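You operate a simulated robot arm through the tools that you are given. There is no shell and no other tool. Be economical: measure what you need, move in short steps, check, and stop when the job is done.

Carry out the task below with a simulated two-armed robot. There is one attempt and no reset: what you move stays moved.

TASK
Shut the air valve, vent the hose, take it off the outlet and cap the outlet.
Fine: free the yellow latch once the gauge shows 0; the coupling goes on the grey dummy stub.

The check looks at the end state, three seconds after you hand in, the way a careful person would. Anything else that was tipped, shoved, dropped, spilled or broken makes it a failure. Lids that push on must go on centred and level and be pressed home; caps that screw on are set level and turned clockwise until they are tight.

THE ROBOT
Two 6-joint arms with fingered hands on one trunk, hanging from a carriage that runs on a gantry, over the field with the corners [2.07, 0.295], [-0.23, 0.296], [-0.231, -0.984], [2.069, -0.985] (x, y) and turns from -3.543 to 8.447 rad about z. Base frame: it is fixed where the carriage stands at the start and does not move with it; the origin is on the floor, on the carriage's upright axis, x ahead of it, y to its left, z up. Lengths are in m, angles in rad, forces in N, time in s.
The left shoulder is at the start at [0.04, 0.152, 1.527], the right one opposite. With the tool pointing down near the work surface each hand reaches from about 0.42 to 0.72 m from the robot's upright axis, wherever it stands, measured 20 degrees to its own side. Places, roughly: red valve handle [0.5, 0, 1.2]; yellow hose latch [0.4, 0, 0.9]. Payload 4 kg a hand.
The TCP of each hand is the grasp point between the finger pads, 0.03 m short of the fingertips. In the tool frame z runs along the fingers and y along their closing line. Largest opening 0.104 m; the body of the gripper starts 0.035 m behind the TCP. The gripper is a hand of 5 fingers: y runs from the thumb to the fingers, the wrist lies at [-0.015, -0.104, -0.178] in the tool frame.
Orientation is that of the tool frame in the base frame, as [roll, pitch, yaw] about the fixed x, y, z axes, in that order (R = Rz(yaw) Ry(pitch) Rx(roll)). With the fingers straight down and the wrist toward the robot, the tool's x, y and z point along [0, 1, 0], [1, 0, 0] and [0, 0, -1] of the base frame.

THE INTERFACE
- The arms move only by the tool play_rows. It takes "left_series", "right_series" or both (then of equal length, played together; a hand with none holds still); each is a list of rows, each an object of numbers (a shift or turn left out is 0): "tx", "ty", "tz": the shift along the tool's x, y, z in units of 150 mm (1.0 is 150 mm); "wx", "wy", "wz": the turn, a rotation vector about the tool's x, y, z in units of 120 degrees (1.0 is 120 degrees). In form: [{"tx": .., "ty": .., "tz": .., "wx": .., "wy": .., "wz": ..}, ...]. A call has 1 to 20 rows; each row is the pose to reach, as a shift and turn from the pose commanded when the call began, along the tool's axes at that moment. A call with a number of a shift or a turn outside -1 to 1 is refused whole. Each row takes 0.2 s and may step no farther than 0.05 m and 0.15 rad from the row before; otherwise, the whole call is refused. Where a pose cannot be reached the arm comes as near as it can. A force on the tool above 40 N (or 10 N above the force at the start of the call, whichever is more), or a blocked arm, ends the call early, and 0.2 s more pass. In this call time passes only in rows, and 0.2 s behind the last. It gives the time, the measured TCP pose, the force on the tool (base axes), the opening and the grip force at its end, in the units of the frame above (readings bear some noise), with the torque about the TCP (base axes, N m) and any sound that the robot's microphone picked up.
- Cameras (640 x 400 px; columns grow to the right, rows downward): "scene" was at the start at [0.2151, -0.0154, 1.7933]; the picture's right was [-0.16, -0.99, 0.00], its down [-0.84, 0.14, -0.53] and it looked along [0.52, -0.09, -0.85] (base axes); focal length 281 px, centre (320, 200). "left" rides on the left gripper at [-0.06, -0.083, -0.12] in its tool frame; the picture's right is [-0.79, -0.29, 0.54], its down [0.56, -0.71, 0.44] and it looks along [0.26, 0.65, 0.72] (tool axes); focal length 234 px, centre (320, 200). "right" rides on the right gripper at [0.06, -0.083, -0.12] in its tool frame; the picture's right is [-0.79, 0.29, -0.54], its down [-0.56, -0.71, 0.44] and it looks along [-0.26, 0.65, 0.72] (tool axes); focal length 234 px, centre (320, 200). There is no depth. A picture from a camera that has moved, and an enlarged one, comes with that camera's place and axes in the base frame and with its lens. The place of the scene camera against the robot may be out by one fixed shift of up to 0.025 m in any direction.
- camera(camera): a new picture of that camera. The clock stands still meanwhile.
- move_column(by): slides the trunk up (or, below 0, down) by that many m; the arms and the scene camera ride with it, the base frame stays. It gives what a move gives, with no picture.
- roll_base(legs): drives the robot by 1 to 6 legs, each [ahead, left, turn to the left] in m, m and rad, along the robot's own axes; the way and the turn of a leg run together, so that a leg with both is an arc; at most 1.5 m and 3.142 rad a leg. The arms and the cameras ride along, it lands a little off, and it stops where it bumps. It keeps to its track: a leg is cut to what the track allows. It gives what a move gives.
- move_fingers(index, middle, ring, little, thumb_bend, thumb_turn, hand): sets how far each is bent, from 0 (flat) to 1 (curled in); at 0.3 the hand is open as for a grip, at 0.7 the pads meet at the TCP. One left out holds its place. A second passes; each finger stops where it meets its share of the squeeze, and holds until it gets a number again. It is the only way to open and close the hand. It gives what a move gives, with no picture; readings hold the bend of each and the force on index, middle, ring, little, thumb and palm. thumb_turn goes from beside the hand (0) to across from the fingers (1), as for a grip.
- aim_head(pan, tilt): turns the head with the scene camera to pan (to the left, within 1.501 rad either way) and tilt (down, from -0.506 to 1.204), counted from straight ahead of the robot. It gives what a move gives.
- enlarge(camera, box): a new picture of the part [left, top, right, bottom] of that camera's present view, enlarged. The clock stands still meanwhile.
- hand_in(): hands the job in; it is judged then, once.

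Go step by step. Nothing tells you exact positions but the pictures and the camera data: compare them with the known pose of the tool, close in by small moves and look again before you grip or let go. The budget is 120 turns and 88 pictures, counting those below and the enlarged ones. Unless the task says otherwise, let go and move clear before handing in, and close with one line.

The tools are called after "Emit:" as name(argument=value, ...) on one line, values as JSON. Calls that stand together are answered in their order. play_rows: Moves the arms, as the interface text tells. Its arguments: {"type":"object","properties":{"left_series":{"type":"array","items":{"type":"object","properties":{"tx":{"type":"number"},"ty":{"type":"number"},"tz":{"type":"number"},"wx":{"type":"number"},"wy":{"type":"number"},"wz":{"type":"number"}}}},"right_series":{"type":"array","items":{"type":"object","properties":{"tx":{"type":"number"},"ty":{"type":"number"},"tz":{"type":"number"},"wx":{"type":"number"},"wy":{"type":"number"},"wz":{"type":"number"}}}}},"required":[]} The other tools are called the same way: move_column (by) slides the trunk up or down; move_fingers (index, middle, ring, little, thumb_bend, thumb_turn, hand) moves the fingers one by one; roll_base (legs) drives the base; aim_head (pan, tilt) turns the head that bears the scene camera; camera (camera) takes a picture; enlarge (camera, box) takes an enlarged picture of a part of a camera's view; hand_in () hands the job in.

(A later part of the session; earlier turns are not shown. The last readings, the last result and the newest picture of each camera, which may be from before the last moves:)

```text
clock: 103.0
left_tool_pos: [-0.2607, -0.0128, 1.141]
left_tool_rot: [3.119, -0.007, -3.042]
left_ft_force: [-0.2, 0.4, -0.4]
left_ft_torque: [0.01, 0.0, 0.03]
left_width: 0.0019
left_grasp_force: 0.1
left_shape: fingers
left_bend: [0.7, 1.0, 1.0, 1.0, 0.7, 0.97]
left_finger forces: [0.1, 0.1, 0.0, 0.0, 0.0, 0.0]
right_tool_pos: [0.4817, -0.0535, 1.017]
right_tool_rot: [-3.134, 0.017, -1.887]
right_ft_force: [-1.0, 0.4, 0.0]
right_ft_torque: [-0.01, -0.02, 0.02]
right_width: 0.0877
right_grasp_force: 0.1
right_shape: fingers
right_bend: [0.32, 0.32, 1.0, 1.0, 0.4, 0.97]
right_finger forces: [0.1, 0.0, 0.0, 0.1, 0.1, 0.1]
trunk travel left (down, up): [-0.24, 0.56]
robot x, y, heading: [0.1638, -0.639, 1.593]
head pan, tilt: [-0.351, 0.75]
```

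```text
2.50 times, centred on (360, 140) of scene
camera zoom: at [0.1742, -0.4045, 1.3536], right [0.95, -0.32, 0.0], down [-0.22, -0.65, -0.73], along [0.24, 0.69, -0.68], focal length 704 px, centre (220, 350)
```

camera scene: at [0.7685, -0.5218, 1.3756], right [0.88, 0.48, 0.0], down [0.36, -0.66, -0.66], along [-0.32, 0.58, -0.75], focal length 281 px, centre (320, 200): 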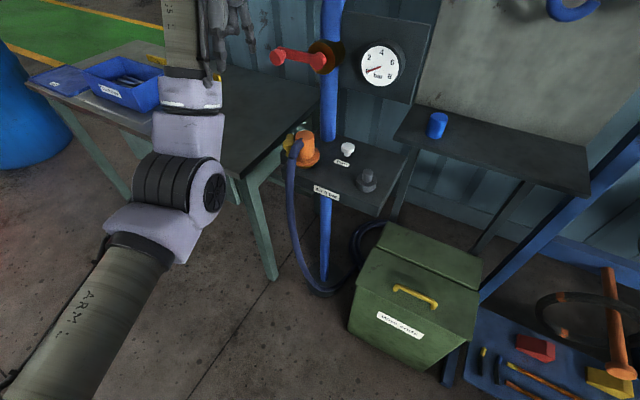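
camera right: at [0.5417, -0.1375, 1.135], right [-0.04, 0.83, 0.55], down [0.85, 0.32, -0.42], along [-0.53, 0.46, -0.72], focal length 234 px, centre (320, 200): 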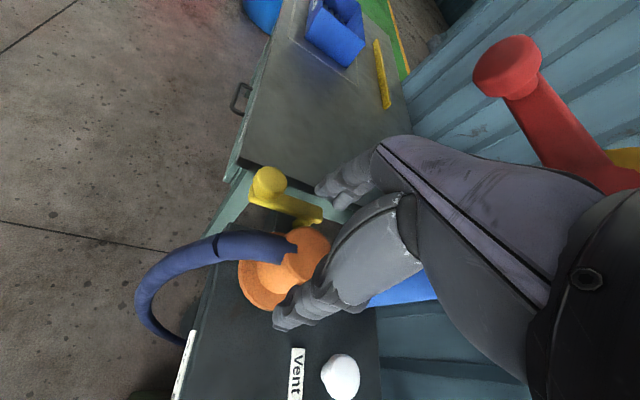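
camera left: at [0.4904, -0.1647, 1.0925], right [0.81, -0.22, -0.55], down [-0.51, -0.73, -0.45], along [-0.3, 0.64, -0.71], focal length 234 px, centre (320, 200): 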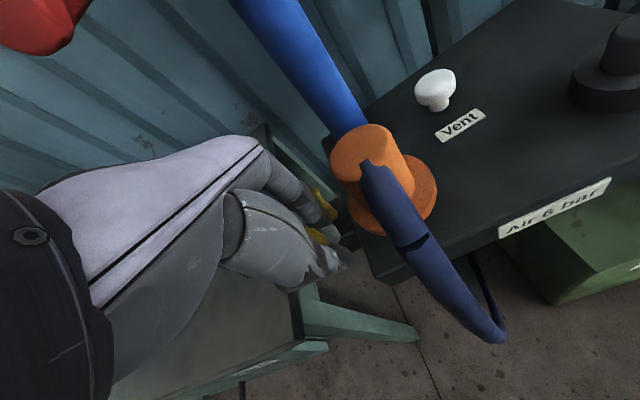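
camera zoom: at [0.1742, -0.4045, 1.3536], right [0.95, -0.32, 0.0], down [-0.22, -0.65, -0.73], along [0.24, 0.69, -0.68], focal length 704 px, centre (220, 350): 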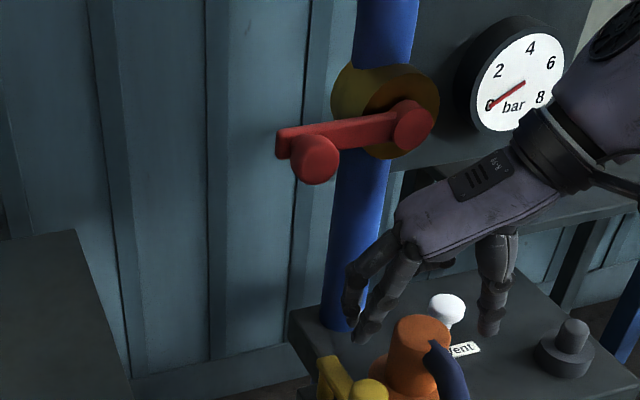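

The TCP is right over the neck. I narrow the fingers a bit to clear the latch bar, then lower with the column.

Emit:
move_fingers(hand="right", index=0.43, middle=0.43, thumb_bend=0.43)

Emit:
move_column(by=-0.048)

Emit:
camera(camera="right")

Emit:
enlarge(camera="scene", box=[280, 60, 440, 220])

```text
clock: 104.0
left_tool_pos: [-0.2606, -0.0134, 1.1401]
left_tool_rot: [3.12, -0.005, -3.041]
left_ft_force: [-0.3, -0.1, 0.3]
left_ft_torque: [0.01, 0.02, -0.01]
left_width: 0.0018
left_grasp_force: 0.1
left_shape: fingers
left_bend: [0.7, 1.0, 1.0, 1.0, 0.7, 0.97]
left_finger forces: [0.0, 0.0, 0.0, 0.0, 0.0, 0.1]
right_tool_pos: [0.4815, -0.0541, 1.017]
right_tool_rot: [-3.134, 0.018, -1.887]
right_ft_force: [0.1, -0.2, 0.3]
right_ft_torque: [-0.05, 0.0, 0.04]
right_width: 0.0707
right_grasp_force: 0.0
right_shape: fingers
right_bend: [0.43, 0.43, 1.0, 1.0, 0.43, 0.97]
right_finger forces: [0.0, 0.1, 0.0, 0.1, 0.1, 0.0]
trunk travel left (down, up): [-0.24, 0.56]
robot x, y, heading: [0.1603, -0.6333, 1.594]
head pan, tilt: [-0.351, 0.75]
```

```text
clock: 104.9
left_tool_pos: [-0.2612, -0.0129, 1.0919]
left_tool_rot: [3.121, -0.005, -3.04]
left_ft_force: [-0.3, -0.4, 0.2]
left_ft_torque: [0.05, 0.0, -0.02]
left_width: 0.0017
left_grasp_force: 0.0
left_shape: fingers
left_bend: [0.7, 1.0, 1.0, 1.0, 0.7, 0.97]
left_finger forces: [0.0, 0.0, 0.0, 0.1, 0.1, 0.1]
right_tool_pos: [0.4817, -0.0532, 0.9698]
right_tool_rot: [-3.135, 0.019, -1.887]
right_ft_force: [0.8, 7.8, 3.3]
right_ft_torque: [-0.09, 0.01, 0.01]
right_width: 0.0707
right_grasp_force: 4.1
right_shape: fingers
right_bend: [0.43, 0.43, 1.0, 1.0, 0.43, 0.97]
right_finger forces: [0.1, 0.0, 8.6, 0.1, 0.1, 0.1]
trunk travel left (down, up): [-0.192, 0.608]
robot x, y, heading: [0.1645, -0.6382, 1.588]
head pan, tilt: [-0.351, 0.75]
```

```text
24 pictures are left
camera right: at [0.5417, -0.1369, 1.0868], right [-0.04, 0.83, 0.56], down [0.85, 0.32, -0.42], along [-0.53, 0.46, -0.72], focal length 234 px, centre (320, 200)
```

right: 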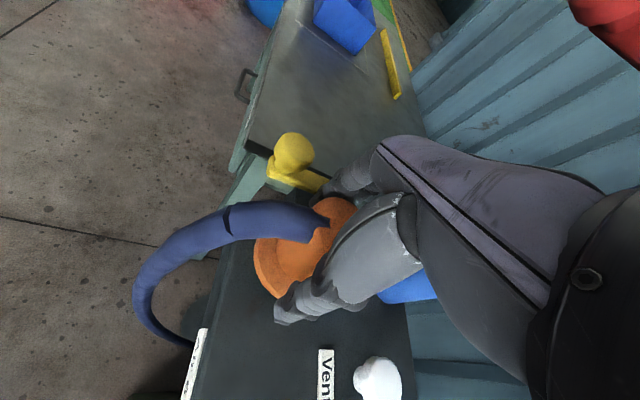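

```text
2.50 times, centred on (360, 140) of scene
camera zoom: at [0.1742, -0.4042, 1.3056], right [0.95, -0.32, 0.0], down [-0.22, -0.65, -0.73], along [0.24, 0.69, -0.68], focal length 704 px, centre (220, 350)
```

zoom: 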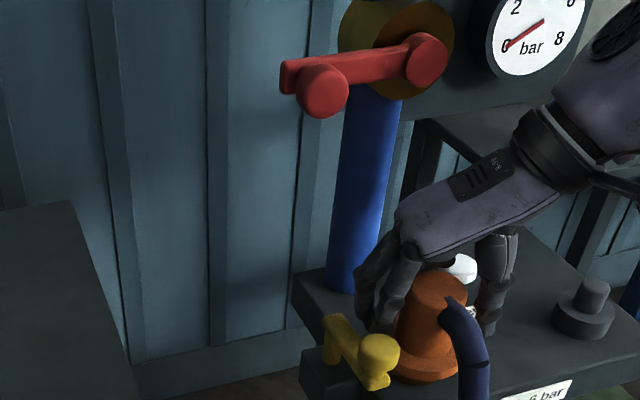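

The curled ring finger touches the neck. I open ring and little as well so they lie alongside.

Emit:
move_fingers(hand="right", ring=0.43, little=0.43)

Emit:
enlarge(camera="right", box=[220, 100, 440, 340])

```text
clock: 105.9
left_tool_pos: [-0.2617, -0.0134, 1.0935]
left_tool_rot: [3.121, -0.005, -3.043]
left_ft_force: [-0.8, 0.0, -0.3]
left_ft_torque: [0.0, -0.01, -0.01]
left_width: 0.0016
left_grasp_force: 0.1
left_shape: fingers
left_bend: [0.7, 1.0, 1.0, 1.0, 0.7, 0.97]
left_finger forces: [0.1, 0.0, 0.0, 0.1, 0.0, 0.0]
right_tool_pos: [0.481, -0.0531, 0.9675]
right_tool_rot: [-3.134, 0.018, -1.884]
right_ft_force: [-0.2, -0.7, -0.1]
right_ft_torque: [-0.04, -0.02, -0.03]
right_width: 0.0706
right_grasp_force: 0.0
right_shape: fingers
right_bend: [0.43, 0.43, 0.43, 0.43, 0.43, 0.97]
right_finger forces: [0.0, 0.0, 0.1, 0.0, 0.0, 0.0]
trunk travel left (down, up): [-0.192, 0.608]
robot x, y, heading: [0.1625, -0.6414, 1.598]
head pan, tilt: [-0.351, 0.75]
```

```text
1.67 times, centred on (330, 220) of right
camera zoom: at [0.5415, -0.1375, 1.0868], right [-0.04, 0.83, 0.55], down [0.85, 0.32, -0.42], along [-0.53, 0.46, -0.72], focal length 390 px, centre (303, 167)
```

zoom: 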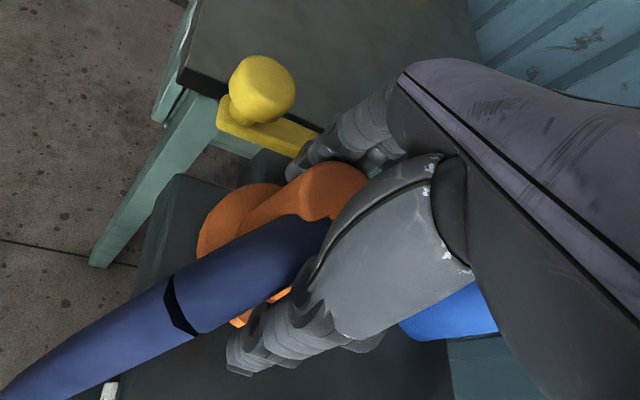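

No forces now; the neck sits between thumb and fingers. I close.

Emit:
move_fingers(hand="right", index=0.8, middle=0.8, thumb_bend=0.8)

Emit:
enlarge(camera="scene", box=[280, 60, 440, 220])

```text
clock: 106.9
left_tool_pos: [-0.2625, -0.0115, 1.0943]
left_tool_rot: [3.121, -0.007, -3.044]
left_ft_force: [0.5, 0.1, 0.0]
left_ft_torque: [0.01, -0.03, -0.02]
left_width: 0.0016
left_grasp_force: 0.2
left_shape: fingers
left_bend: [0.7, 1.0, 1.0, 1.0, 0.7, 0.97]
left_finger forces: [0.0, 0.1, 0.0, 0.0, 0.0, 0.0]
right_tool_pos: [0.4816, -0.0531, 0.9695]
right_tool_rot: [-3.137, 0.019, -1.887]
right_ft_force: [-5.1, 7.3, 0.0]
right_ft_torque: [0.25, 0.2, -0.01]
right_width: 0.0387
right_grasp_force: 16.9
right_shape: fingers
right_bend: [0.55, 0.57, 0.43, 0.43, 0.58, 0.97]
right_finger forces: [10.6, 11.0, 0.1, 0.0, 12.0, 0.1]
trunk travel left (down, up): [-0.192, 0.608]
robot x, y, heading: [0.16, -0.6403, 1.591]
head pan, tilt: [-0.351, 0.75]
```

```text
2.50 times, centred on (360, 140) of scene
camera zoom: at [0.1733, -0.4037, 1.3058], right [0.95, -0.32, 0.0], down [-0.22, -0.64, -0.73], along [0.24, 0.69, -0.68], focal length 704 px, centre (220, 350)
```

zoom: 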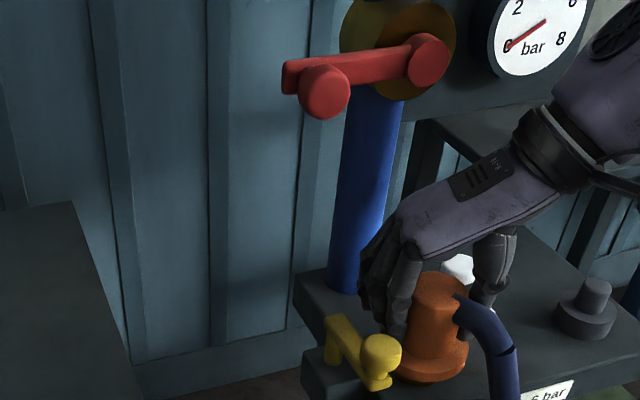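

Neck gripped. I lift a little with the column and check that it comes off.

Emit:
move_column(by=0.03)

Emit:
enlarge(camera="scene", box=[280, 60, 440, 220])

```text
clock: 107.7
left_tool_pos: [-0.2616, -0.0132, 1.1234]
left_tool_rot: [3.122, -0.005, -3.042]
left_ft_force: [0.1, -0.3, 0.2]
left_ft_torque: [0.03, 0.01, 0.01]
left_width: 0.0016
left_grasp_force: 0.0
left_shape: fingers
left_bend: [0.7, 1.0, 1.0, 1.0, 0.7, 0.97]
left_finger forces: [0.0, 0.1, 0.0, 0.1, 0.0, 0.1]
right_tool_pos: [0.4832, -0.0532, 0.998]
right_tool_rot: [-3.133, 0.019, -1.887]
right_ft_force: [0.3, -0.6, -2.6]
right_ft_torque: [0.02, -0.04, -0.01]
right_width: 0.0385
right_grasp_force: 15.0
right_shape: fingers
right_bend: [0.56, 0.59, 0.43, 0.43, 0.58, 0.95]
right_finger forces: [8.5, 8.0, 0.0, 0.0, 13.7, 0.0]
trunk travel left (down, up): [-0.222, 0.578]
robot x, y, heading: [0.1663, -0.637, 1.595]
head pan, tilt: [-0.351, 0.75]
```

```text
2.50 times, centred on (360, 140) of scene
camera zoom: at [0.174, -0.4048, 1.3356], right [0.95, -0.32, 0.0], down [-0.22, -0.65, -0.73], along [0.24, 0.69, -0.68], focal length 704 px, centre (220, 350)
```

zoom: 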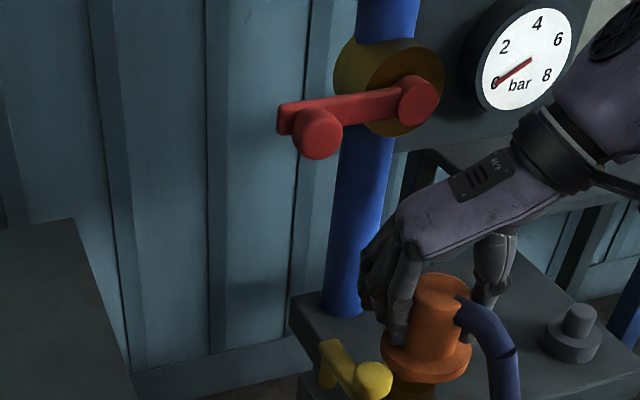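

It's off and hanging in the grip. I lift it further and carry it right to the dummy stub with the base.

Emit:
move_column(by=0.06)

Emit:
roll_base(legs=[[0, -0.167, 0]])

Emit:
enlarge(camera="scene", box=[280, 60, 440, 220])

Emit:
camera(camera="right")

```text
clock: 108.7
left_tool_pos: [-0.2621, -0.0144, 1.1823]
left_tool_rot: [3.123, -0.006, -3.042]
left_ft_force: [-0.6, 0.1, -0.6]
left_ft_torque: [0.01, 0.01, 0.01]
left_width: 0.0018
left_grasp_force: 0.0
left_shape: fingers
left_bend: [0.7, 1.0, 1.0, 1.0, 0.7, 0.97]
left_finger forces: [0.1, 0.0, 0.0, 0.0, 0.1, 0.0]
right_tool_pos: [0.4826, -0.0553, 1.0582]
right_tool_rot: [-3.133, 0.017, -1.887]
right_ft_force: [-0.7, -0.3, -2.0]
right_ft_torque: [0.02, 0.03, 0.03]
right_width: 0.0389
right_grasp_force: 14.3
right_shape: fingers
right_bend: [0.56, 0.59, 0.43, 0.43, 0.58, 0.95]
right_finger forces: [8.6, 8.1, 0.1, 0.1, 13.7, 0.0]
trunk travel left (down, up): [-0.282, 0.518]
robot x, y, heading: [0.1619, -0.6426, 1.595]
head pan, tilt: [-0.351, 0.75]
```

```text
clock: 110.1
left_tool_pos: [-0.0951, -0.0105, 1.1831]
left_tool_rot: [3.123, -0.006, -3.043]
left_ft_force: [0.7, 0.3, 0.2]
left_ft_torque: [0.0, -0.01, 0.01]
left_width: 0.0014
left_grasp_force: 0.0
left_shape: fingers
left_bend: [0.7, 1.0, 1.0, 1.0, 0.7, 0.97]
left_finger forces: [0.0, 0.0, 0.0, 0.0, 0.0, 0.0]
right_tool_pos: [0.6485, -0.0501, 1.059]
right_tool_rot: [-3.135, 0.017, -1.886]
right_ft_force: [0.6, 0.8, -2.3]
right_ft_torque: [0.02, 0.02, 0.01]
right_width: 0.0382
right_grasp_force: 14.7
right_shape: fingers
right_bend: [0.56, 0.59, 0.43, 0.43, 0.58, 0.95]
right_finger forces: [8.3, 7.8, 0.0, 0.1, 13.5, 0.1]
trunk travel left (down, up): [-0.282, 0.518]
robot x, y, heading: [0.33, -0.6375, 1.587]
head pan, tilt: [-0.351, 0.75]
```

```text
2.50 times, centred on (360, 140) of scene
camera zoom: at [0.3403, -0.4011, 1.3956], right [0.95, -0.32, 0.0], down [-0.22, -0.65, -0.73], along [0.24, 0.69, -0.68], focal length 704 px, centre (220, 350)
```

zoom: 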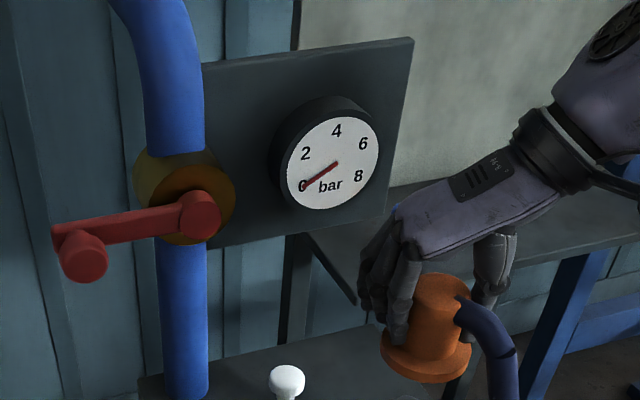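

```text
18 pictures are left
camera right: at [0.7075, -0.1338, 1.1769], right [-0.04, 0.83, 0.55], down [0.85, 0.32, -0.42], along [-0.53, 0.45, -0.72], focal length 234 px, centre (320, 200)
```

right: 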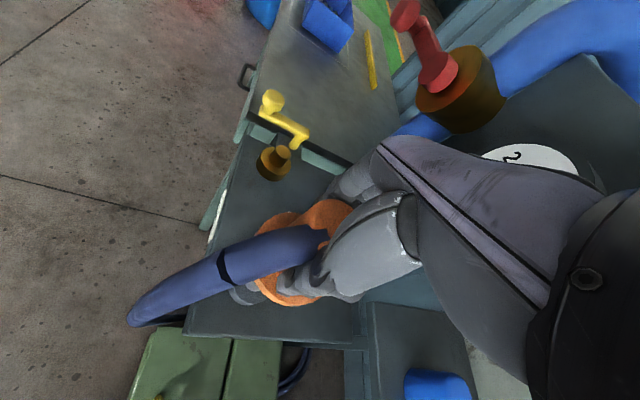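

The coupling is above the stub to within a few mm by my numbers. I lower to just above the stub and check.

Emit:
move_column(by=-0.045)

Emit:
aim_head(pan=-0.55, tilt=0.75)

Emit:
enlarge(camera="scene", box=[260, 130, 400, 240])

```text
clock: 111.0
left_tool_pos: [-0.0975, -0.0096, 1.1376]
left_tool_rot: [3.122, -0.005, -3.042]
left_ft_force: [0.5, -0.9, -0.8]
left_ft_torque: [0.01, -0.01, 0.0]
left_width: 0.0015
left_grasp_force: 0.0
left_shape: fingers
left_bend: [0.7, 1.0, 1.0, 1.0, 0.7, 0.97]
left_finger forces: [0.0, 0.0, 0.0, 0.0, 0.0, 0.0]
right_tool_pos: [0.6479, -0.0483, 1.0145]
right_tool_rot: [-3.133, 0.017, -1.885]
right_ft_force: [0.3, 0.0, -2.7]
right_ft_torque: [0.02, 0.02, -0.03]
right_width: 0.0385
right_grasp_force: 14.4
right_shape: fingers
right_bend: [0.56, 0.59, 0.43, 0.43, 0.58, 0.95]
right_finger forces: [8.4, 7.9, 0.0, 0.0, 13.6, 0.0]
trunk travel left (down, up): [-0.237, 0.563]
robot x, y, heading: [0.3323, -0.6345, 1.593]
head pan, tilt: [-0.351, 0.75]
```

```text
clock: 111.7
left_tool_pos: [-0.0973, -0.0102, 1.1381]
left_tool_rot: [3.121, -0.005, -3.043]
left_ft_force: [-0.7, -0.5, 0.6]
left_ft_torque: [0.01, -0.02, -0.02]
left_width: 0.0016
left_grasp_force: 0.2
left_shape: fingers
left_bend: [0.7, 1.0, 1.0, 1.0, 0.7, 0.97]
left_finger forces: [0.0, 0.0, 0.1, 0.0, 0.0, 0.0]
right_tool_pos: [0.647, -0.0476, 1.0144]
right_tool_rot: [-3.135, 0.018, -1.884]
right_ft_force: [-0.1, 1.0, -1.8]
right_ft_torque: [0.02, 0.0, 0.01]
right_width: 0.0383
right_grasp_force: 14.7
right_shape: fingers
right_bend: [0.56, 0.59, 0.43, 0.43, 0.58, 0.95]
right_finger forces: [8.4, 7.9, 0.1, 0.0, 13.5, 0.0]
trunk travel left (down, up): [-0.237, 0.563]
robot x, y, heading: [0.3248, -0.6348, 1.591]
head pan, tilt: [-0.55, 0.75]
```

```text
3.64 times, centred on (330, 185) of scene
camera zoom: at [0.3548, -0.408, 1.3505], right [0.86, -0.5, 0.0], down [-0.34, -0.59, -0.73], along [0.37, 0.63, -0.68], focal length 1023 px, centre (284, 254)
```

zoom: 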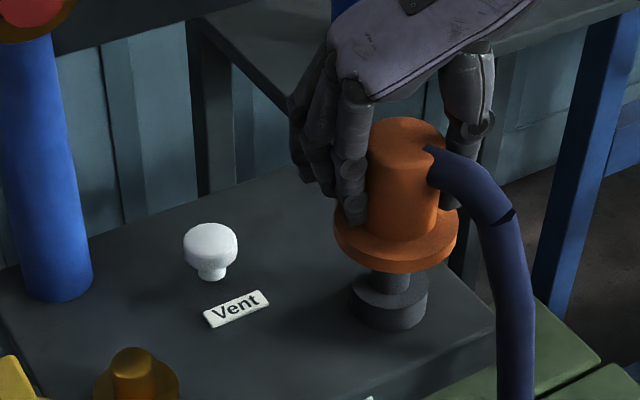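

The coupling lines up with the stub in this view. I lower in small steps, watching the force.

Emit:
move_column(by=-0.022)

Emit:
enlarge(camera="scene", box=[290, 130, 400, 230])

```text
clock: 112.4
left_tool_pos: [-0.0959, -0.0104, 1.1166]
left_tool_rot: [3.12, -0.006, -3.043]
left_ft_force: [-0.2, -0.4, 1.0]
left_ft_torque: [-0.01, 0.01, -0.01]
left_width: 0.0019
left_grasp_force: 0.1
left_shape: fingers
left_bend: [0.7, 1.0, 1.0, 1.0, 0.7, 0.97]
left_finger forces: [0.1, 0.0, 0.0, 0.1, 0.0, 0.0]
right_tool_pos: [0.6464, -0.0501, 0.9918]
right_tool_rot: [-3.134, 0.018, -1.885]
right_ft_force: [-0.7, -0.4, -2.1]
right_ft_torque: [0.05, 0.01, 0.01]
right_width: 0.0383
right_grasp_force: 15.9
right_shape: fingers
right_bend: [0.56, 0.59, 0.43, 0.43, 0.58, 0.95]
right_finger forces: [8.4, 8.1, 0.1, 0.0, 14.0, 0.0]
trunk travel left (down, up): [-0.215, 0.585]
robot x, y, heading: [0.3299, -0.634, 1.587]
head pan, tilt: [-0.55, 0.75]
```

```text
4.00 times, centred on (345, 180) of scene
camera zoom: at [0.3549, -0.4077, 1.3286], right [0.86, -0.5, 0.0], down [-0.34, -0.59, -0.73], along [0.37, 0.63, -0.68], focal length 1126 px, centre (220, 280)
```

zoom: 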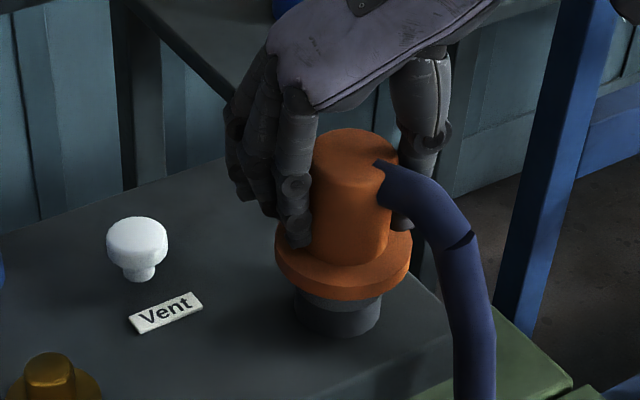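

Emit:
move_column(by=-0.014)

Emit:
move_column(by=-0.007)

```text
clock: 113.0
left_tool_pos: [-0.0964, -0.01, 1.1017]
left_tool_rot: [3.122, -0.005, -3.041]
left_ft_force: [0.2, 0.1, 0.2]
left_ft_torque: [-0.01, -0.02, 0.01]
left_width: 0.0015
left_grasp_force: 0.0
left_shape: fingers
left_bend: [0.7, 1.0, 1.0, 1.0, 0.7, 0.97]
left_finger forces: [0.0, 0.0, 0.1, 0.0, 0.0, 0.0]
right_tool_pos: [0.6478, -0.0489, 0.9773]
right_tool_rot: [-3.135, 0.019, -1.883]
right_ft_force: [1.0, 1.0, -1.7]
right_ft_torque: [-0.01, -0.03, -0.01]
right_width: 0.038
right_grasp_force: 14.6
right_shape: fingers
right_bend: [0.56, 0.59, 0.43, 0.43, 0.58, 0.95]
right_finger forces: [8.2, 8.3, 0.0, 0.0, 14.2, 0.0]
trunk travel left (down, up): [-0.201, 0.599]
robot x, y, heading: [0.3313, -0.636, 1.589]
head pan, tilt: [-0.55, 0.75]
```

```text
clock: 113.6
left_tool_pos: [-0.0954, -0.0103, 1.0942]
left_tool_rot: [3.119, -0.006, -3.043]
left_ft_force: [0.1, -0.3, -0.5]
left_ft_torque: [-0.02, -0.01, 0.02]
left_width: 0.0018
left_grasp_force: 0.0
left_shape: fingers
left_bend: [0.7, 1.0, 1.0, 1.0, 0.7, 0.97]
left_finger forces: [0.0, 0.0, 0.0, 0.0, 0.1, 0.0]
right_tool_pos: [0.6486, -0.0489, 0.9714]
right_tool_rot: [-3.134, 0.017, -1.884]
right_ft_force: [1.3, 1.9, -3.2]
right_ft_torque: [0.09, -0.03, 0.02]
right_width: 0.0386
right_grasp_force: 15.6
right_shape: fingers
right_bend: [0.56, 0.59, 0.43, 0.43, 0.58, 0.96]
right_finger forces: [8.0, 8.5, 0.0, 0.1, 14.2, 0.1]
trunk travel left (down, up): [-0.194, 0.606]
robot x, y, heading: [0.329, -0.6372, 1.592]
head pan, tilt: [-0.55, 0.75]
```

Emit:
move_column(by=-0.005)

Emit:
enlarge(camera="scene", box=[290, 110, 400, 210])

```text
clock: 114.1
left_tool_pos: [-0.0962, -0.0091, 1.0913]
left_tool_rot: [3.121, -0.005, -3.041]
left_ft_force: [-0.5, 0.1, -0.7]
left_ft_torque: [-0.01, 0.03, -0.01]
left_width: 0.0017
left_grasp_force: 0.2
left_shape: fingers
left_bend: [0.7, 1.0, 1.0, 1.0, 0.7, 0.97]
left_finger forces: [0.0, 0.0, 0.0, 0.1, 0.1, 0.0]
right_tool_pos: [0.648, -0.0489, 0.9681]
right_tool_rot: [-3.135, 0.018, -1.885]
right_ft_force: [0.2, 0.8, 10.8]
right_ft_torque: [-0.08, -0.01, 0.04]
right_width: 0.0383
right_grasp_force: 15.6
right_shape: fingers
right_bend: [0.56, 0.59, 0.43, 0.43, 0.58, 0.96]
right_finger forces: [8.8, 7.8, 0.1, 0.0, 14.7, 0.0]
trunk travel left (down, up): [-0.189, 0.611]
robot x, y, heading: [0.3308, -0.6359, 1.592]
head pan, tilt: [-0.55, 0.75]
```

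```text
4.00 times, centred on (345, 160) of scene
camera zoom: at [0.3552, -0.4073, 1.3029], right [0.86, -0.5, 0.0], down [-0.34, -0.59, -0.73], along [0.37, 0.63, -0.68], focal length 1126 px, centre (220, 360)
```

zoom: 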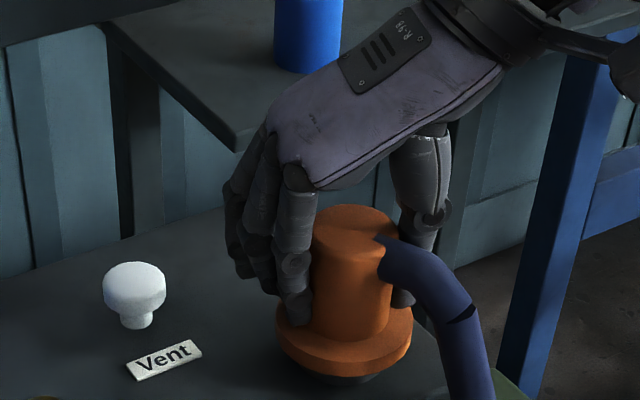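

Contact at the same seated height as on the outlet. A small extra press, then I release and rise.

Emit:
move_column(by=-0.003)

Emit:
move_fingers(hand="right", index=0.43, middle=0.43, thumb_bend=0.43)

Emit:
move_column(by=0.1)

Emit:
enlarge(camera="scene", box=[240, 90, 440, 260])

```text
clock: 114.6
left_tool_pos: [-0.0959, -0.0089, 1.0872]
left_tool_rot: [3.121, -0.003, -3.042]
left_ft_force: [-0.1, 0.1, 0.2]
left_ft_torque: [-0.01, -0.02, -0.01]
left_width: 0.0017
left_grasp_force: 0.1
left_shape: fingers
left_bend: [0.7, 1.0, 1.0, 1.0, 0.7, 0.97]
left_finger forces: [0.1, 0.0, 0.0, 0.0, 0.0, 0.0]
right_tool_pos: [0.6483, -0.0471, 0.9663]
right_tool_rot: [-3.135, 0.02, -1.885]
right_ft_force: [-2.4, -2.7, 23.4]
right_ft_torque: [-0.13, 0.16, 0.11]
right_width: 0.0379
right_grasp_force: 16.4
right_shape: fingers
right_bend: [0.56, 0.59, 0.43, 0.43, 0.58, 0.95]
right_finger forces: [10.9, 7.2, 0.0, 0.1, 14.9, 0.1]
trunk travel left (down, up): [-0.186, 0.614]
robot x, y, heading: [0.3298, -0.6351, 1.595]
head pan, tilt: [-0.55, 0.75]
```

```text
clock: 115.6
left_tool_pos: [-0.0964, -0.011, 1.086]
left_tool_rot: [3.12, -0.005, -3.044]
left_ft_force: [0.3, -0.4, -0.2]
left_ft_torque: [0.0, -0.01, -0.02]
left_width: 0.0014
left_grasp_force: 0.0
left_shape: fingers
left_bend: [0.7, 1.0, 1.0, 1.0, 0.7, 0.97]
left_finger forces: [0.1, 0.0, 0.0, 0.0, 0.1, 0.0]
right_tool_pos: [0.6472, -0.0496, 0.9616]
right_tool_rot: [-3.135, 0.017, -1.884]
right_ft_force: [-0.4, -0.1, 0.2]
right_ft_torque: [-0.01, -0.01, 0.01]
right_width: 0.07
right_grasp_force: 0.0
right_shape: fingers
right_bend: [0.43, 0.43, 0.43, 0.43, 0.43, 0.97]
right_finger forces: [0.0, 0.0, 0.1, 0.1, 0.0, 0.0]
trunk travel left (down, up): [-0.186, 0.614]
robot x, y, heading: [0.3336, -0.6375, 1.595]
head pan, tilt: [-0.55, 0.75]
```

```text
clock: 117.0
left_tool_pos: [-0.0961, -0.0091, 1.1868]
left_tool_rot: [3.122, -0.005, -3.042]
left_ft_force: [-0.2, 0.3, -0.3]
left_ft_torque: [-0.01, -0.02, -0.01]
left_width: 0.0015
left_grasp_force: 0.1
left_shape: fingers
left_bend: [0.7, 1.0, 1.0, 1.0, 0.7, 0.97]
left_finger forces: [0.1, 0.0, 0.1, 0.1, 0.0, 0.0]
right_tool_pos: [0.647, -0.0504, 1.0632]
right_tool_rot: [-3.134, 0.018, -1.886]
right_ft_force: [0.0, 1.1, 0.6]
right_ft_torque: [0.01, 0.0, 0.0]
right_width: 0.0699
right_grasp_force: 0.0
right_shape: fingers
right_bend: [0.43, 0.43, 0.43, 0.43, 0.43, 0.97]
right_finger forces: [0.0, 0.0, 0.1, 0.0, 0.1, 0.0]
trunk travel left (down, up): [-0.286, 0.514]
robot x, y, heading: [0.3287, -0.6357, 1.59]
head pan, tilt: [-0.55, 0.75]
```

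```text
2.35 times, centred on (340, 175) of scene
camera zoom: at [0.3549, -0.408, 1.3995], right [0.86, -0.5, 0.0], down [-0.34, -0.59, -0.73], along [0.37, 0.63, -0.68], focal length 662 px, centre (273, 259)
```

zoom: 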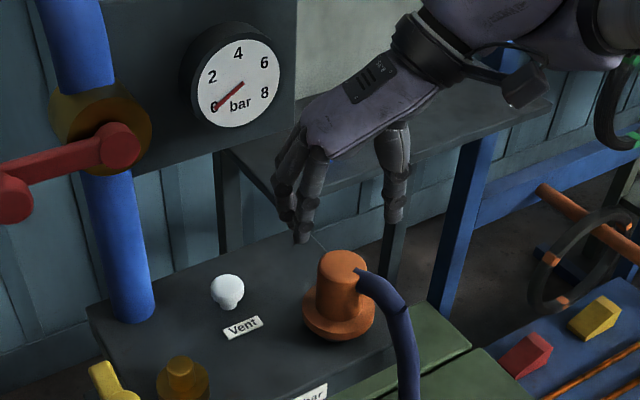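

The coupling sits level on the dummy stub. Now the blue cap: I raise, turn the right hand back to nominal yaw while moving it outward, then drive toward the cap.

Emit:
move_column(by=0.06)

Emit:
play_rows(right_series=[{"tx": -0.03, "ty": -0.1}, {"tx": -0.06, "ty": -0.2, "wz": 0.03}, {"tx": -0.1, "ty": -0.3, "wz": 0.09}, {"tx": -0.14, "ty": -0.42, "wz": 0.15}, {"tx": -0.18, "ty": -0.57, "wz": 0.21}, {"tx": -0.186, "ty": -0.57, "wz": 0.27}, {"tx": -0.186, "ty": -0.57, "wz": 0.335}, {"tx": -0.186, "ty": -0.57, "wz": 0.4}, {"tx": -0.186, "ty": -0.57, "wz": 0.465}, {"tx": -0.186, "ty": -0.57, "wz": 0.53}, {"tx": -0.186, "ty": -0.57, "wz": 0.58}])

Emit:
roll_base(legs=[[0.12, 0, 0]])

Emit:
camera(camera="right")

```text
clock: 118.0
left_tool_pos: [-0.0967, -0.01, 1.2477]
left_tool_rot: [3.123, -0.005, -3.044]
left_ft_force: [-0.5, 0.6, 0.3]
left_ft_torque: [0.0, 0.03, -0.03]
left_width: 0.0015
left_grasp_force: 0.2
left_shape: fingers
left_bend: [0.7, 1.0, 1.0, 1.0, 0.7, 0.97]
left_finger forces: [0.0, 0.0, 0.0, 0.0, 0.1, 0.0]
right_tool_pos: [0.6481, -0.0491, 1.1229]
right_tool_rot: [-3.135, 0.017, -1.885]
right_ft_force: [0.9, -0.2, 0.5]
right_ft_torque: [0.02, 0.0, 0.0]
right_width: 0.07
right_grasp_force: 0.0
right_shape: fingers
right_bend: [0.43, 0.43, 0.43, 0.43, 0.43, 0.97]
right_finger forces: [0.1, 0.0, 0.0, 0.0, 0.0, 0.0]
trunk travel left (down, up): [-0.346, 0.454]
robot x, y, heading: [0.3301, -0.6363, 1.589]
head pan, tilt: [-0.55, 0.75]
```

```text
clock: 120.4
left_tool_pos: [-0.0965, -0.009, 1.2475]
left_tool_rot: [3.121, -0.006, -3.041]
left_ft_force: [-0.3, 0.1, 0.2]
left_ft_torque: [-0.02, -0.03, 0.01]
left_width: 0.0016
left_grasp_force: 0.0
left_shape: fingers
left_bend: [0.7, 1.0, 1.0, 1.0, 0.7, 0.97]
left_finger forces: [0.0, 0.0, 0.0, 0.0, 0.0, 0.0]
right_tool_pos: [0.7382, -0.0491, 1.1234]
right_tool_rot: [3.126, 0.013, -3.099]
right_ft_force: [0.0, 0.5, 0.3]
right_ft_torque: [0.0, 0.03, -0.03]
right_width: 0.0701
right_grasp_force: 0.0
right_shape: fingers
right_bend: [0.43, 0.43, 0.43, 0.43, 0.43, 0.97]
right_finger forces: [0.0, 0.0, 0.0, 0.1, 0.0, 0.0]
trunk travel left (down, up): [-0.346, 0.454]
robot x, y, heading: [0.3293, -0.6371, 1.595]
head pan, tilt: [-0.55, 0.75]
```

```text
clock: 121.6
left_tool_pos: [-0.0991, 0.1099, 1.2465]
left_tool_rot: [3.121, -0.006, -3.039]
left_ft_force: [0.1, -0.2, 0.5]
left_ft_torque: [-0.03, -0.03, 0.0]
left_width: 0.0015
left_grasp_force: 0.0
left_shape: fingers
left_bend: [0.7, 1.0, 1.0, 1.0, 0.7, 0.97]
left_finger forces: [0.0, 0.0, 0.0, 0.0, 0.1, 0.0]
right_tool_pos: [0.7342, 0.0733, 1.124]
right_tool_rot: [3.129, 0.012, -3.099]
right_ft_force: [0.0, -0.3, 0.5]
right_ft_torque: [0.0, -0.01, -0.02]
right_width: 0.07
right_grasp_force: 0.0
right_shape: fingers
right_bend: [0.43, 0.43, 0.43, 0.43, 0.43, 0.97]
right_finger forces: [0.1, 0.1, 0.0, 0.0, 0.1, 0.1]
trunk travel left (down, up): [-0.346, 0.454]
robot x, y, heading: [0.3272, -0.5135, 1.595]
head pan, tilt: [-0.55, 0.75]
```

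```text
13 pictures are left
camera right: at [0.6764, -0.0148, 1.2405], right [0.77, 0.31, 0.56], down [0.59, -0.67, -0.44], along [0.24, 0.67, -0.7], focal length 234 px, centre (320, 200)
```

right: 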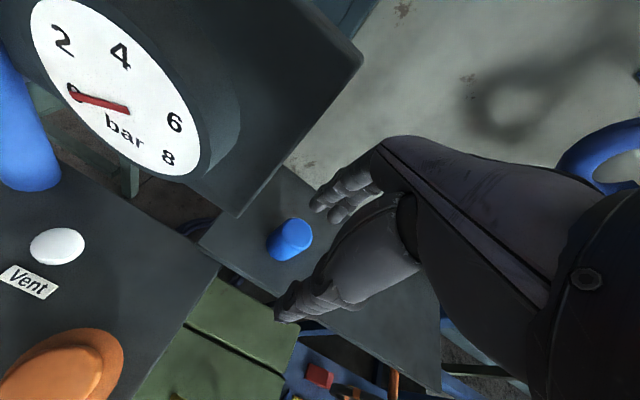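

The cap is at about (0.747,0.134), top z≈1.02. I move over it, fingers still above it.

Emit:
play_rows(right_series=[{"tx": -0.05, "ty": 0.2}, {"tx": -0.104, "ty": 0.403}, {"tx": -0.104, "ty": 0.403, "tz": 0.2}, {"tx": -0.104, "ty": 0.403, "tz": 0.35}])

Emit:
camera(camera="right")

```text
clock: 122.6
left_tool_pos: [-0.0998, 0.1098, 1.2478]
left_tool_rot: [3.12, -0.007, -3.041]
left_ft_force: [-0.5, -0.4, 0.3]
left_ft_torque: [0.01, -0.03, -0.02]
left_width: 0.0016
left_grasp_force: 0.0
left_shape: fingers
left_bend: [0.7, 1.0, 1.0, 1.0, 0.7, 0.97]
left_finger forces: [0.0, 0.1, 0.0, 0.0, 0.0, 0.0]
right_tool_pos: [0.7471, 0.1328, 1.0702]
right_tool_rot: [3.128, 0.012, -3.098]
right_ft_force: [-0.1, 0.5, 0.1]
right_ft_torque: [-0.02, 0.01, -0.04]
right_width: 0.0698
right_grasp_force: 0.0
right_shape: fingers
right_bend: [0.43, 0.43, 0.43, 0.43, 0.43, 0.97]
right_finger forces: [0.0, 0.0, 0.1, 0.0, 0.0, 0.0]
trunk travel left (down, up): [-0.346, 0.454]
robot x, y, heading: [0.3253, -0.5118, 1.597]
head pan, tilt: [-0.55, 0.75]
```

```text
12 pictures are left
camera right: at [0.6899, 0.0462, 1.1867], right [0.77, 0.31, 0.56], down [0.59, -0.67, -0.44], along [0.24, 0.67, -0.71], focal length 234 px, centre (320, 200)
```

right: 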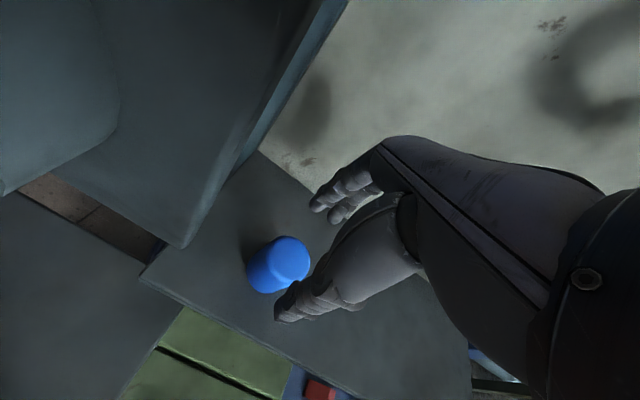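

Emit:
play_rows(right_series=[{"tx": 0.03, "ty": 0.02, "tz": 0.13}, {"tx": 0.03, "ty": 0.02, "tz": 0.26}, {"tx": 0.03, "ty": 0.02, "tz": 0.37}])

Emit:
enlarge(camera="right", box=[200, 150, 400, 330])

```text
clock: 123.4
left_tool_pos: [-0.1009, 0.1094, 1.247]
left_tool_rot: [3.121, -0.005, -3.04]
left_ft_force: [-0.1, 0.1, 0.6]
left_ft_torque: [0.0, -0.03, -0.03]
left_width: 0.0015
left_grasp_force: 0.1
left_shape: fingers
left_bend: [0.7, 1.0, 1.0, 1.0, 0.7, 0.97]
left_finger forces: [0.0, 0.1, 0.1, 0.1, 0.0, 0.1]
right_tool_pos: [0.7451, 0.1372, 1.0164]
right_tool_rot: [3.128, 0.011, -3.099]
right_ft_force: [-0.1, 0.3, -0.4]
right_ft_torque: [-0.03, -0.01, -0.02]
right_width: 0.0699
right_grasp_force: 0.2
right_shape: fingers
right_bend: [0.43, 0.43, 0.43, 0.43, 0.43, 0.97]
right_finger forces: [0.0, 0.0, 0.0, 0.1, 0.0, 0.0]
trunk travel left (down, up): [-0.346, 0.454]
robot x, y, heading: [0.3279, -0.5177, 1.592]
head pan, tilt: [-0.55, 0.75]
```

```text
2.22 times, centred on (300, 240) of right
camera zoom: at [0.6869, 0.0506, 1.1326], right [0.77, 0.31, 0.56], down [0.59, -0.67, -0.44], along [0.24, 0.67, -0.71], focal length 520 px, centre (364, 111)
```

zoom: 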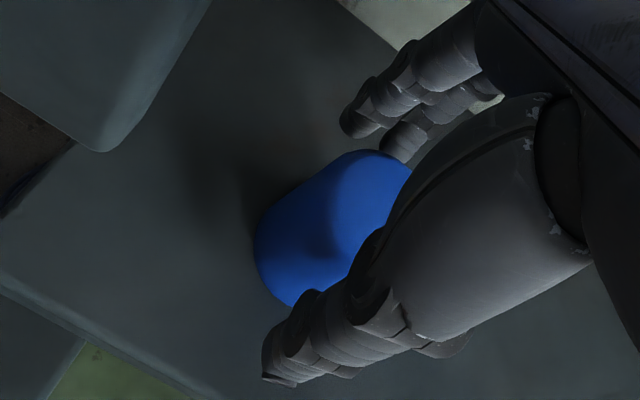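

Emit:
play_rows(right_series=[{"tx": 0.03, "tz": 0.035}])

Emit:
move_fingers(hand="right", index=0.8, middle=0.8, thumb_bend=0.8)

Emit:
enlarge(camera="right", box=[200, 150, 400, 330])

```text
clock: 123.8
left_tool_pos: [-0.0999, 0.1097, 1.2462]
left_tool_rot: [3.121, -0.007, -3.04]
left_ft_force: [-0.2, 0.0, 0.8]
left_ft_torque: [-0.01, -0.01, 0.0]
left_width: 0.0016
left_grasp_force: 0.0
left_shape: fingers
left_bend: [0.7, 1.0, 1.0, 1.0, 0.7, 0.97]
left_finger forces: [0.0, 0.0, 0.1, 0.0, 0.0, 0.1]
right_tool_pos: [0.7407, 0.1369, 1.0111]
right_tool_rot: [3.127, 0.013, -3.098]
right_ft_force: [0.2, -0.4, -0.8]
right_ft_torque: [-0.01, 0.01, 0.02]
right_width: 0.0702
right_grasp_force: 0.0
right_shape: fingers
right_bend: [0.43, 0.43, 0.43, 0.43, 0.43, 0.97]
right_finger forces: [0.0, 0.0, 0.0, 0.1, 0.1, 0.0]
trunk travel left (down, up): [-0.346, 0.454]
robot x, y, heading: [0.3286, -0.512, 1.593]
head pan, tilt: [-0.55, 0.75]
```

```text
clock: 124.8
left_tool_pos: [-0.0987, 0.1097, 1.2467]
left_tool_rot: [3.119, -0.005, -3.041]
left_ft_force: [0.3, -0.4, -0.9]
left_ft_torque: [0.01, -0.01, -0.04]
left_width: 0.0015
left_grasp_force: 0.1
left_shape: fingers
left_bend: [0.7, 1.0, 1.0, 1.0, 0.7, 0.97]
left_finger forces: [0.0, 0.0, 0.0, 0.0, 0.0, 0.0]
right_tool_pos: [0.7399, 0.137, 1.0105]
right_tool_rot: [3.129, 0.012, -3.099]
right_ft_force: [0.3, -0.2, -0.4]
right_ft_torque: [0.01, 0.01, 0.02]
right_width: 0.0326
right_grasp_force: 16.8
right_shape: fingers
right_bend: [0.61, 0.63, 0.43, 0.43, 0.57, 0.95]
right_finger forces: [7.8, 8.9, 0.1, 0.1, 17.4, 0.0]
trunk travel left (down, up): [-0.346, 0.454]
robot x, y, heading: [0.3277, -0.5148, 1.594]
head pan, tilt: [-0.55, 0.75]
```

```text
2.22 times, centred on (300, 240) of right
camera zoom: at [0.6824, 0.0502, 1.1276], right [0.77, 0.31, 0.56], down [0.59, -0.67, -0.44], along [0.24, 0.67, -0.71], focal length 520 px, centre (364, 111)
```

zoom: 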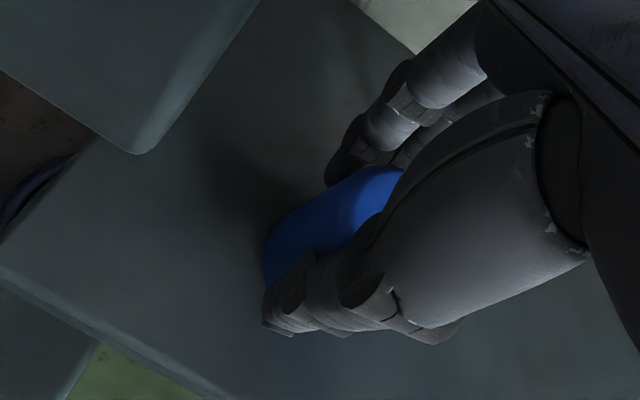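

Cap gripped (0.033 wide). I lift it straight up, back the base off, then turn the hand back to the outlet orientation.

Emit:
play_rows(right_series=[{"tz": -0.15}, {"tz": -0.35, "tx": -0.07}, {"tz": -0.55, "tx": -0.07}, {"tz": -0.75, "tx": -0.07}])

Emit:
roll_base(legs=[[-0.15, 0, 0]])

Emit:
play_rows(right_series=[{"wz": -0.065, "tx": 0.1, "ty": -0.1}, {"wz": -0.13, "tx": 0.2, "ty": -0.2}, {"wz": -0.195, "tx": 0.3, "ty": -0.3}, {"wz": -0.26, "tx": 0.4, "ty": -0.42}, {"wz": -0.325, "tx": 0.5, "ty": -0.42}, {"wz": -0.39, "tx": 0.6, "ty": -0.42}, {"wz": -0.455, "tx": 0.67, "ty": -0.42}, {"wz": -0.52, "tx": 0.67, "ty": -0.42}, {"wz": -0.58, "tx": 0.67, "ty": -0.42}])

Emit:
camera(camera="right")

```text
clock: 125.8
left_tool_pos: [-0.0993, 0.1102, 1.2464]
left_tool_rot: [3.121, -0.003, -3.039]
left_ft_force: [0.1, -1.2, -0.1]
left_ft_torque: [-0.04, -0.04, 0.0]
left_width: 0.0015
left_grasp_force: 0.1
left_shape: fingers
left_bend: [0.7, 1.0, 1.0, 1.0, 0.7, 0.97]
left_finger forces: [0.0, 0.1, 0.0, 0.0, 0.0, 0.0]
right_tool_pos: [0.7491, 0.1352, 1.1248]
right_tool_rot: [3.128, 0.013, -3.099]
right_ft_force: [-0.1, -0.6, 0.1]
right_ft_torque: [0.0, -0.03, -0.01]
right_width: 0.0323
right_grasp_force: 17.0
right_shape: fingers
right_bend: [0.61, 0.63, 0.43, 0.43, 0.57, 0.95]
right_finger forces: [7.5, 9.1, 0.0, 0.0, 17.2, 0.1]
trunk travel left (down, up): [-0.346, 0.454]
robot x, y, heading: [0.326, -0.5157, 1.592]
head pan, tilt: [-0.55, 0.75]
```

```text
clock: 127.2
left_tool_pos: [-0.0971, -0.0383, 1.2455]
left_tool_rot: [3.123, -0.006, -3.039]
left_ft_force: [0.7, -1.1, -0.8]
left_ft_torque: [0.02, -0.01, 0.02]
left_width: 0.0015
left_grasp_force: 0.0
left_shape: fingers
left_bend: [0.7, 1.0, 1.0, 1.0, 0.7, 0.97]
left_finger forces: [0.0, 0.0, 0.0, 0.0, 0.0, 0.1]
right_tool_pos: [0.7514, -0.0119, 1.1236]
right_tool_rot: [3.128, 0.013, -3.099]
right_ft_force: [-0.1, 0.6, 0.4]
right_ft_torque: [0.03, 0.0, -0.02]
right_width: 0.0324
right_grasp_force: 17.0
right_shape: fingers
right_bend: [0.61, 0.63, 0.43, 0.43, 0.57, 0.95]
right_finger forces: [7.6, 8.9, 0.1, 0.1, 17.3, 0.1]
trunk travel left (down, up): [-0.346, 0.454]
robot x, y, heading: [0.3315, -0.6617, 1.592]
head pan, tilt: [-0.55, 0.75]
```

```text
clock: 129.2
left_tool_pos: [-0.0963, -0.0365, 1.2467]
left_tool_rot: [3.122, -0.005, -3.038]
left_ft_force: [0.2, -0.2, -0.7]
left_ft_torque: [-0.02, -0.02, -0.01]
left_width: 0.0016
left_grasp_force: 0.0
left_shape: fingers
left_bend: [0.7, 1.0, 1.0, 1.0, 0.7, 0.97]
left_finger forces: [0.0, 0.0, 0.1, 0.1, 0.0, 0.1]
right_tool_pos: [0.6541, -0.0784, 1.1227]
right_tool_rot: [-3.136, 0.018, -1.877]
right_ft_force: [0.1, 0.2, 0.4]
right_ft_torque: [-0.01, 0.0, -0.02]
right_width: 0.0317
right_grasp_force: 16.2
right_shape: fingers
right_bend: [0.61, 0.63, 0.43, 0.43, 0.57, 0.95]
right_finger forces: [7.2, 9.1, 0.0, 0.0, 16.5, 0.0]
trunk travel left (down, up): [-0.346, 0.454]
robot x, y, heading: [0.3314, -0.6617, 1.595]
head pan, tilt: [-0.55, 0.75]
```

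```text
9 pictures are left
camera right: at [0.7142, -0.1622, 1.241], right [-0.04, 0.83, 0.56], down [0.85, 0.32, -0.42], along [-0.53, 0.45, -0.72], focal length 234 px, centre (320, 200)
```

right: 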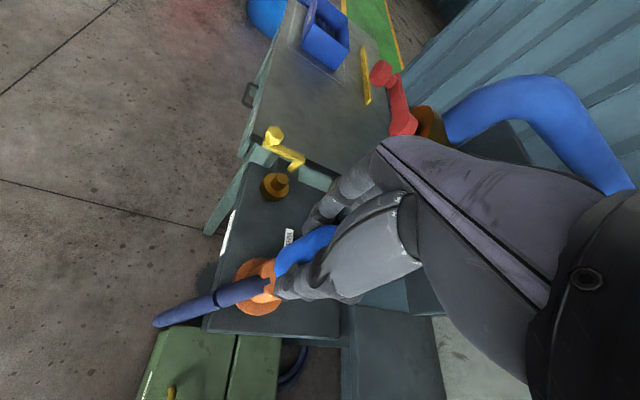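

I lower to transit height (below the valve lever, above the parked coupling) and drive left to the outlet.

Emit:
move_column(by=-0.072)

Emit:
roll_base(legs=[[0.03, 0.171, 0]])

Emit:
aim_head(pan=-0.4, tilt=0.8)

Emit:
enlarge(camera="scene", box=[270, 120, 410, 240])

```text
clock: 130.3
left_tool_pos: [-0.0962, -0.0365, 1.1743]
left_tool_rot: [3.122, -0.006, -3.04]
left_ft_force: [-0.7, 0.3, 0.2]
left_ft_torque: [0.01, 0.01, -0.01]
left_width: 0.0015
left_grasp_force: 0.0
left_shape: fingers
left_bend: [0.7, 1.0, 1.0, 1.0, 0.7, 0.97]
left_finger forces: [0.1, 0.0, 0.0, 0.0, 0.0, 0.1]
right_tool_pos: [0.6551, -0.079, 1.0518]
right_tool_rot: [-3.135, 0.017, -1.885]
right_ft_force: [-0.9, -0.2, -0.5]
right_ft_torque: [0.02, -0.03, 0.01]
right_width: 0.0318
right_grasp_force: 16.0
right_shape: fingers
right_bend: [0.61, 0.63, 0.43, 0.43, 0.57, 0.95]
right_finger forces: [7.2, 9.1, 0.0, 0.1, 16.5, 0.1]
trunk travel left (down, up): [-0.274, 0.526]
robot x, y, heading: [0.3315, -0.6618, 1.594]
head pan, tilt: [-0.55, 0.75]
```

```text
clock: 131.7
left_tool_pos: [-0.2683, -0.012, 1.1754]
left_tool_rot: [3.121, -0.006, -3.038]
left_ft_force: [0.3, 0.2, 0.4]
left_ft_torque: [0.0, -0.04, 0.0]
left_width: 0.0016
left_grasp_force: 0.0
left_shape: fingers
left_bend: [0.7, 1.0, 1.0, 1.0, 0.7, 0.97]
left_finger forces: [0.0, 0.2, 0.1, 0.0, 0.0, 0.0]
right_tool_pos: [0.4821, -0.0531, 1.0522]
right_tool_rot: [-3.135, 0.018, -1.884]
right_ft_force: [0.1, 0.4, -0.5]
right_ft_torque: [0.01, -0.03, 0.0]
right_width: 0.0316
right_grasp_force: 16.1
right_shape: fingers
right_bend: [0.61, 0.63, 0.43, 0.43, 0.57, 0.95]
right_finger forces: [7.3, 9.1, 0.0, 0.1, 16.5, 0.0]
trunk travel left (down, up): [-0.274, 0.526]
robot x, y, heading: [0.1577, -0.6378, 1.593]
head pan, tilt: [-0.55, 0.75]
```

```text
clock: 132.4
left_tool_pos: [-0.2689, -0.0118, 1.1749]
left_tool_rot: [3.121, -0.006, -3.039]
left_ft_force: [-0.1, 0.0, 0.3]
left_ft_torque: [-0.02, 0.02, -0.04]
left_width: 0.0015
left_grasp_force: 0.1
left_shape: fingers
left_bend: [0.7, 1.0, 1.0, 1.0, 0.7, 0.97]
left_finger forces: [0.1, 0.0, 0.0, 0.0, 0.0, 0.1]
right_tool_pos: [0.4824, -0.0522, 1.05]
right_tool_rot: [-3.135, 0.017, -1.883]
right_ft_force: [0.5, 0.1, -0.5]
right_ft_torque: [-0.01, 0.0, -0.01]
right_width: 0.0318
right_grasp_force: 16.4
right_shape: fingers
right_bend: [0.61, 0.63, 0.43, 0.43, 0.57, 0.95]
right_finger forces: [7.2, 9.3, 0.0, 0.0, 16.5, 0.1]
trunk travel left (down, up): [-0.274, 0.526]
robot x, y, heading: [0.1564, -0.6383, 1.596]
head pan, tilt: [-0.4, 0.799]
```

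```text
3.33 times, centred on (340, 180) of scene
camera zoom: at [0.1718, -0.4059, 1.3836], right [0.93, -0.37, 0.0], down [-0.26, -0.67, -0.7], along [0.26, 0.65, -0.72], focal length 938 px, centre (253, 267)
```

zoom: 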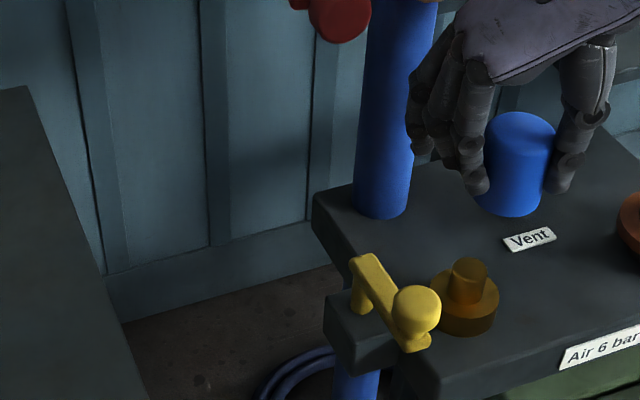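

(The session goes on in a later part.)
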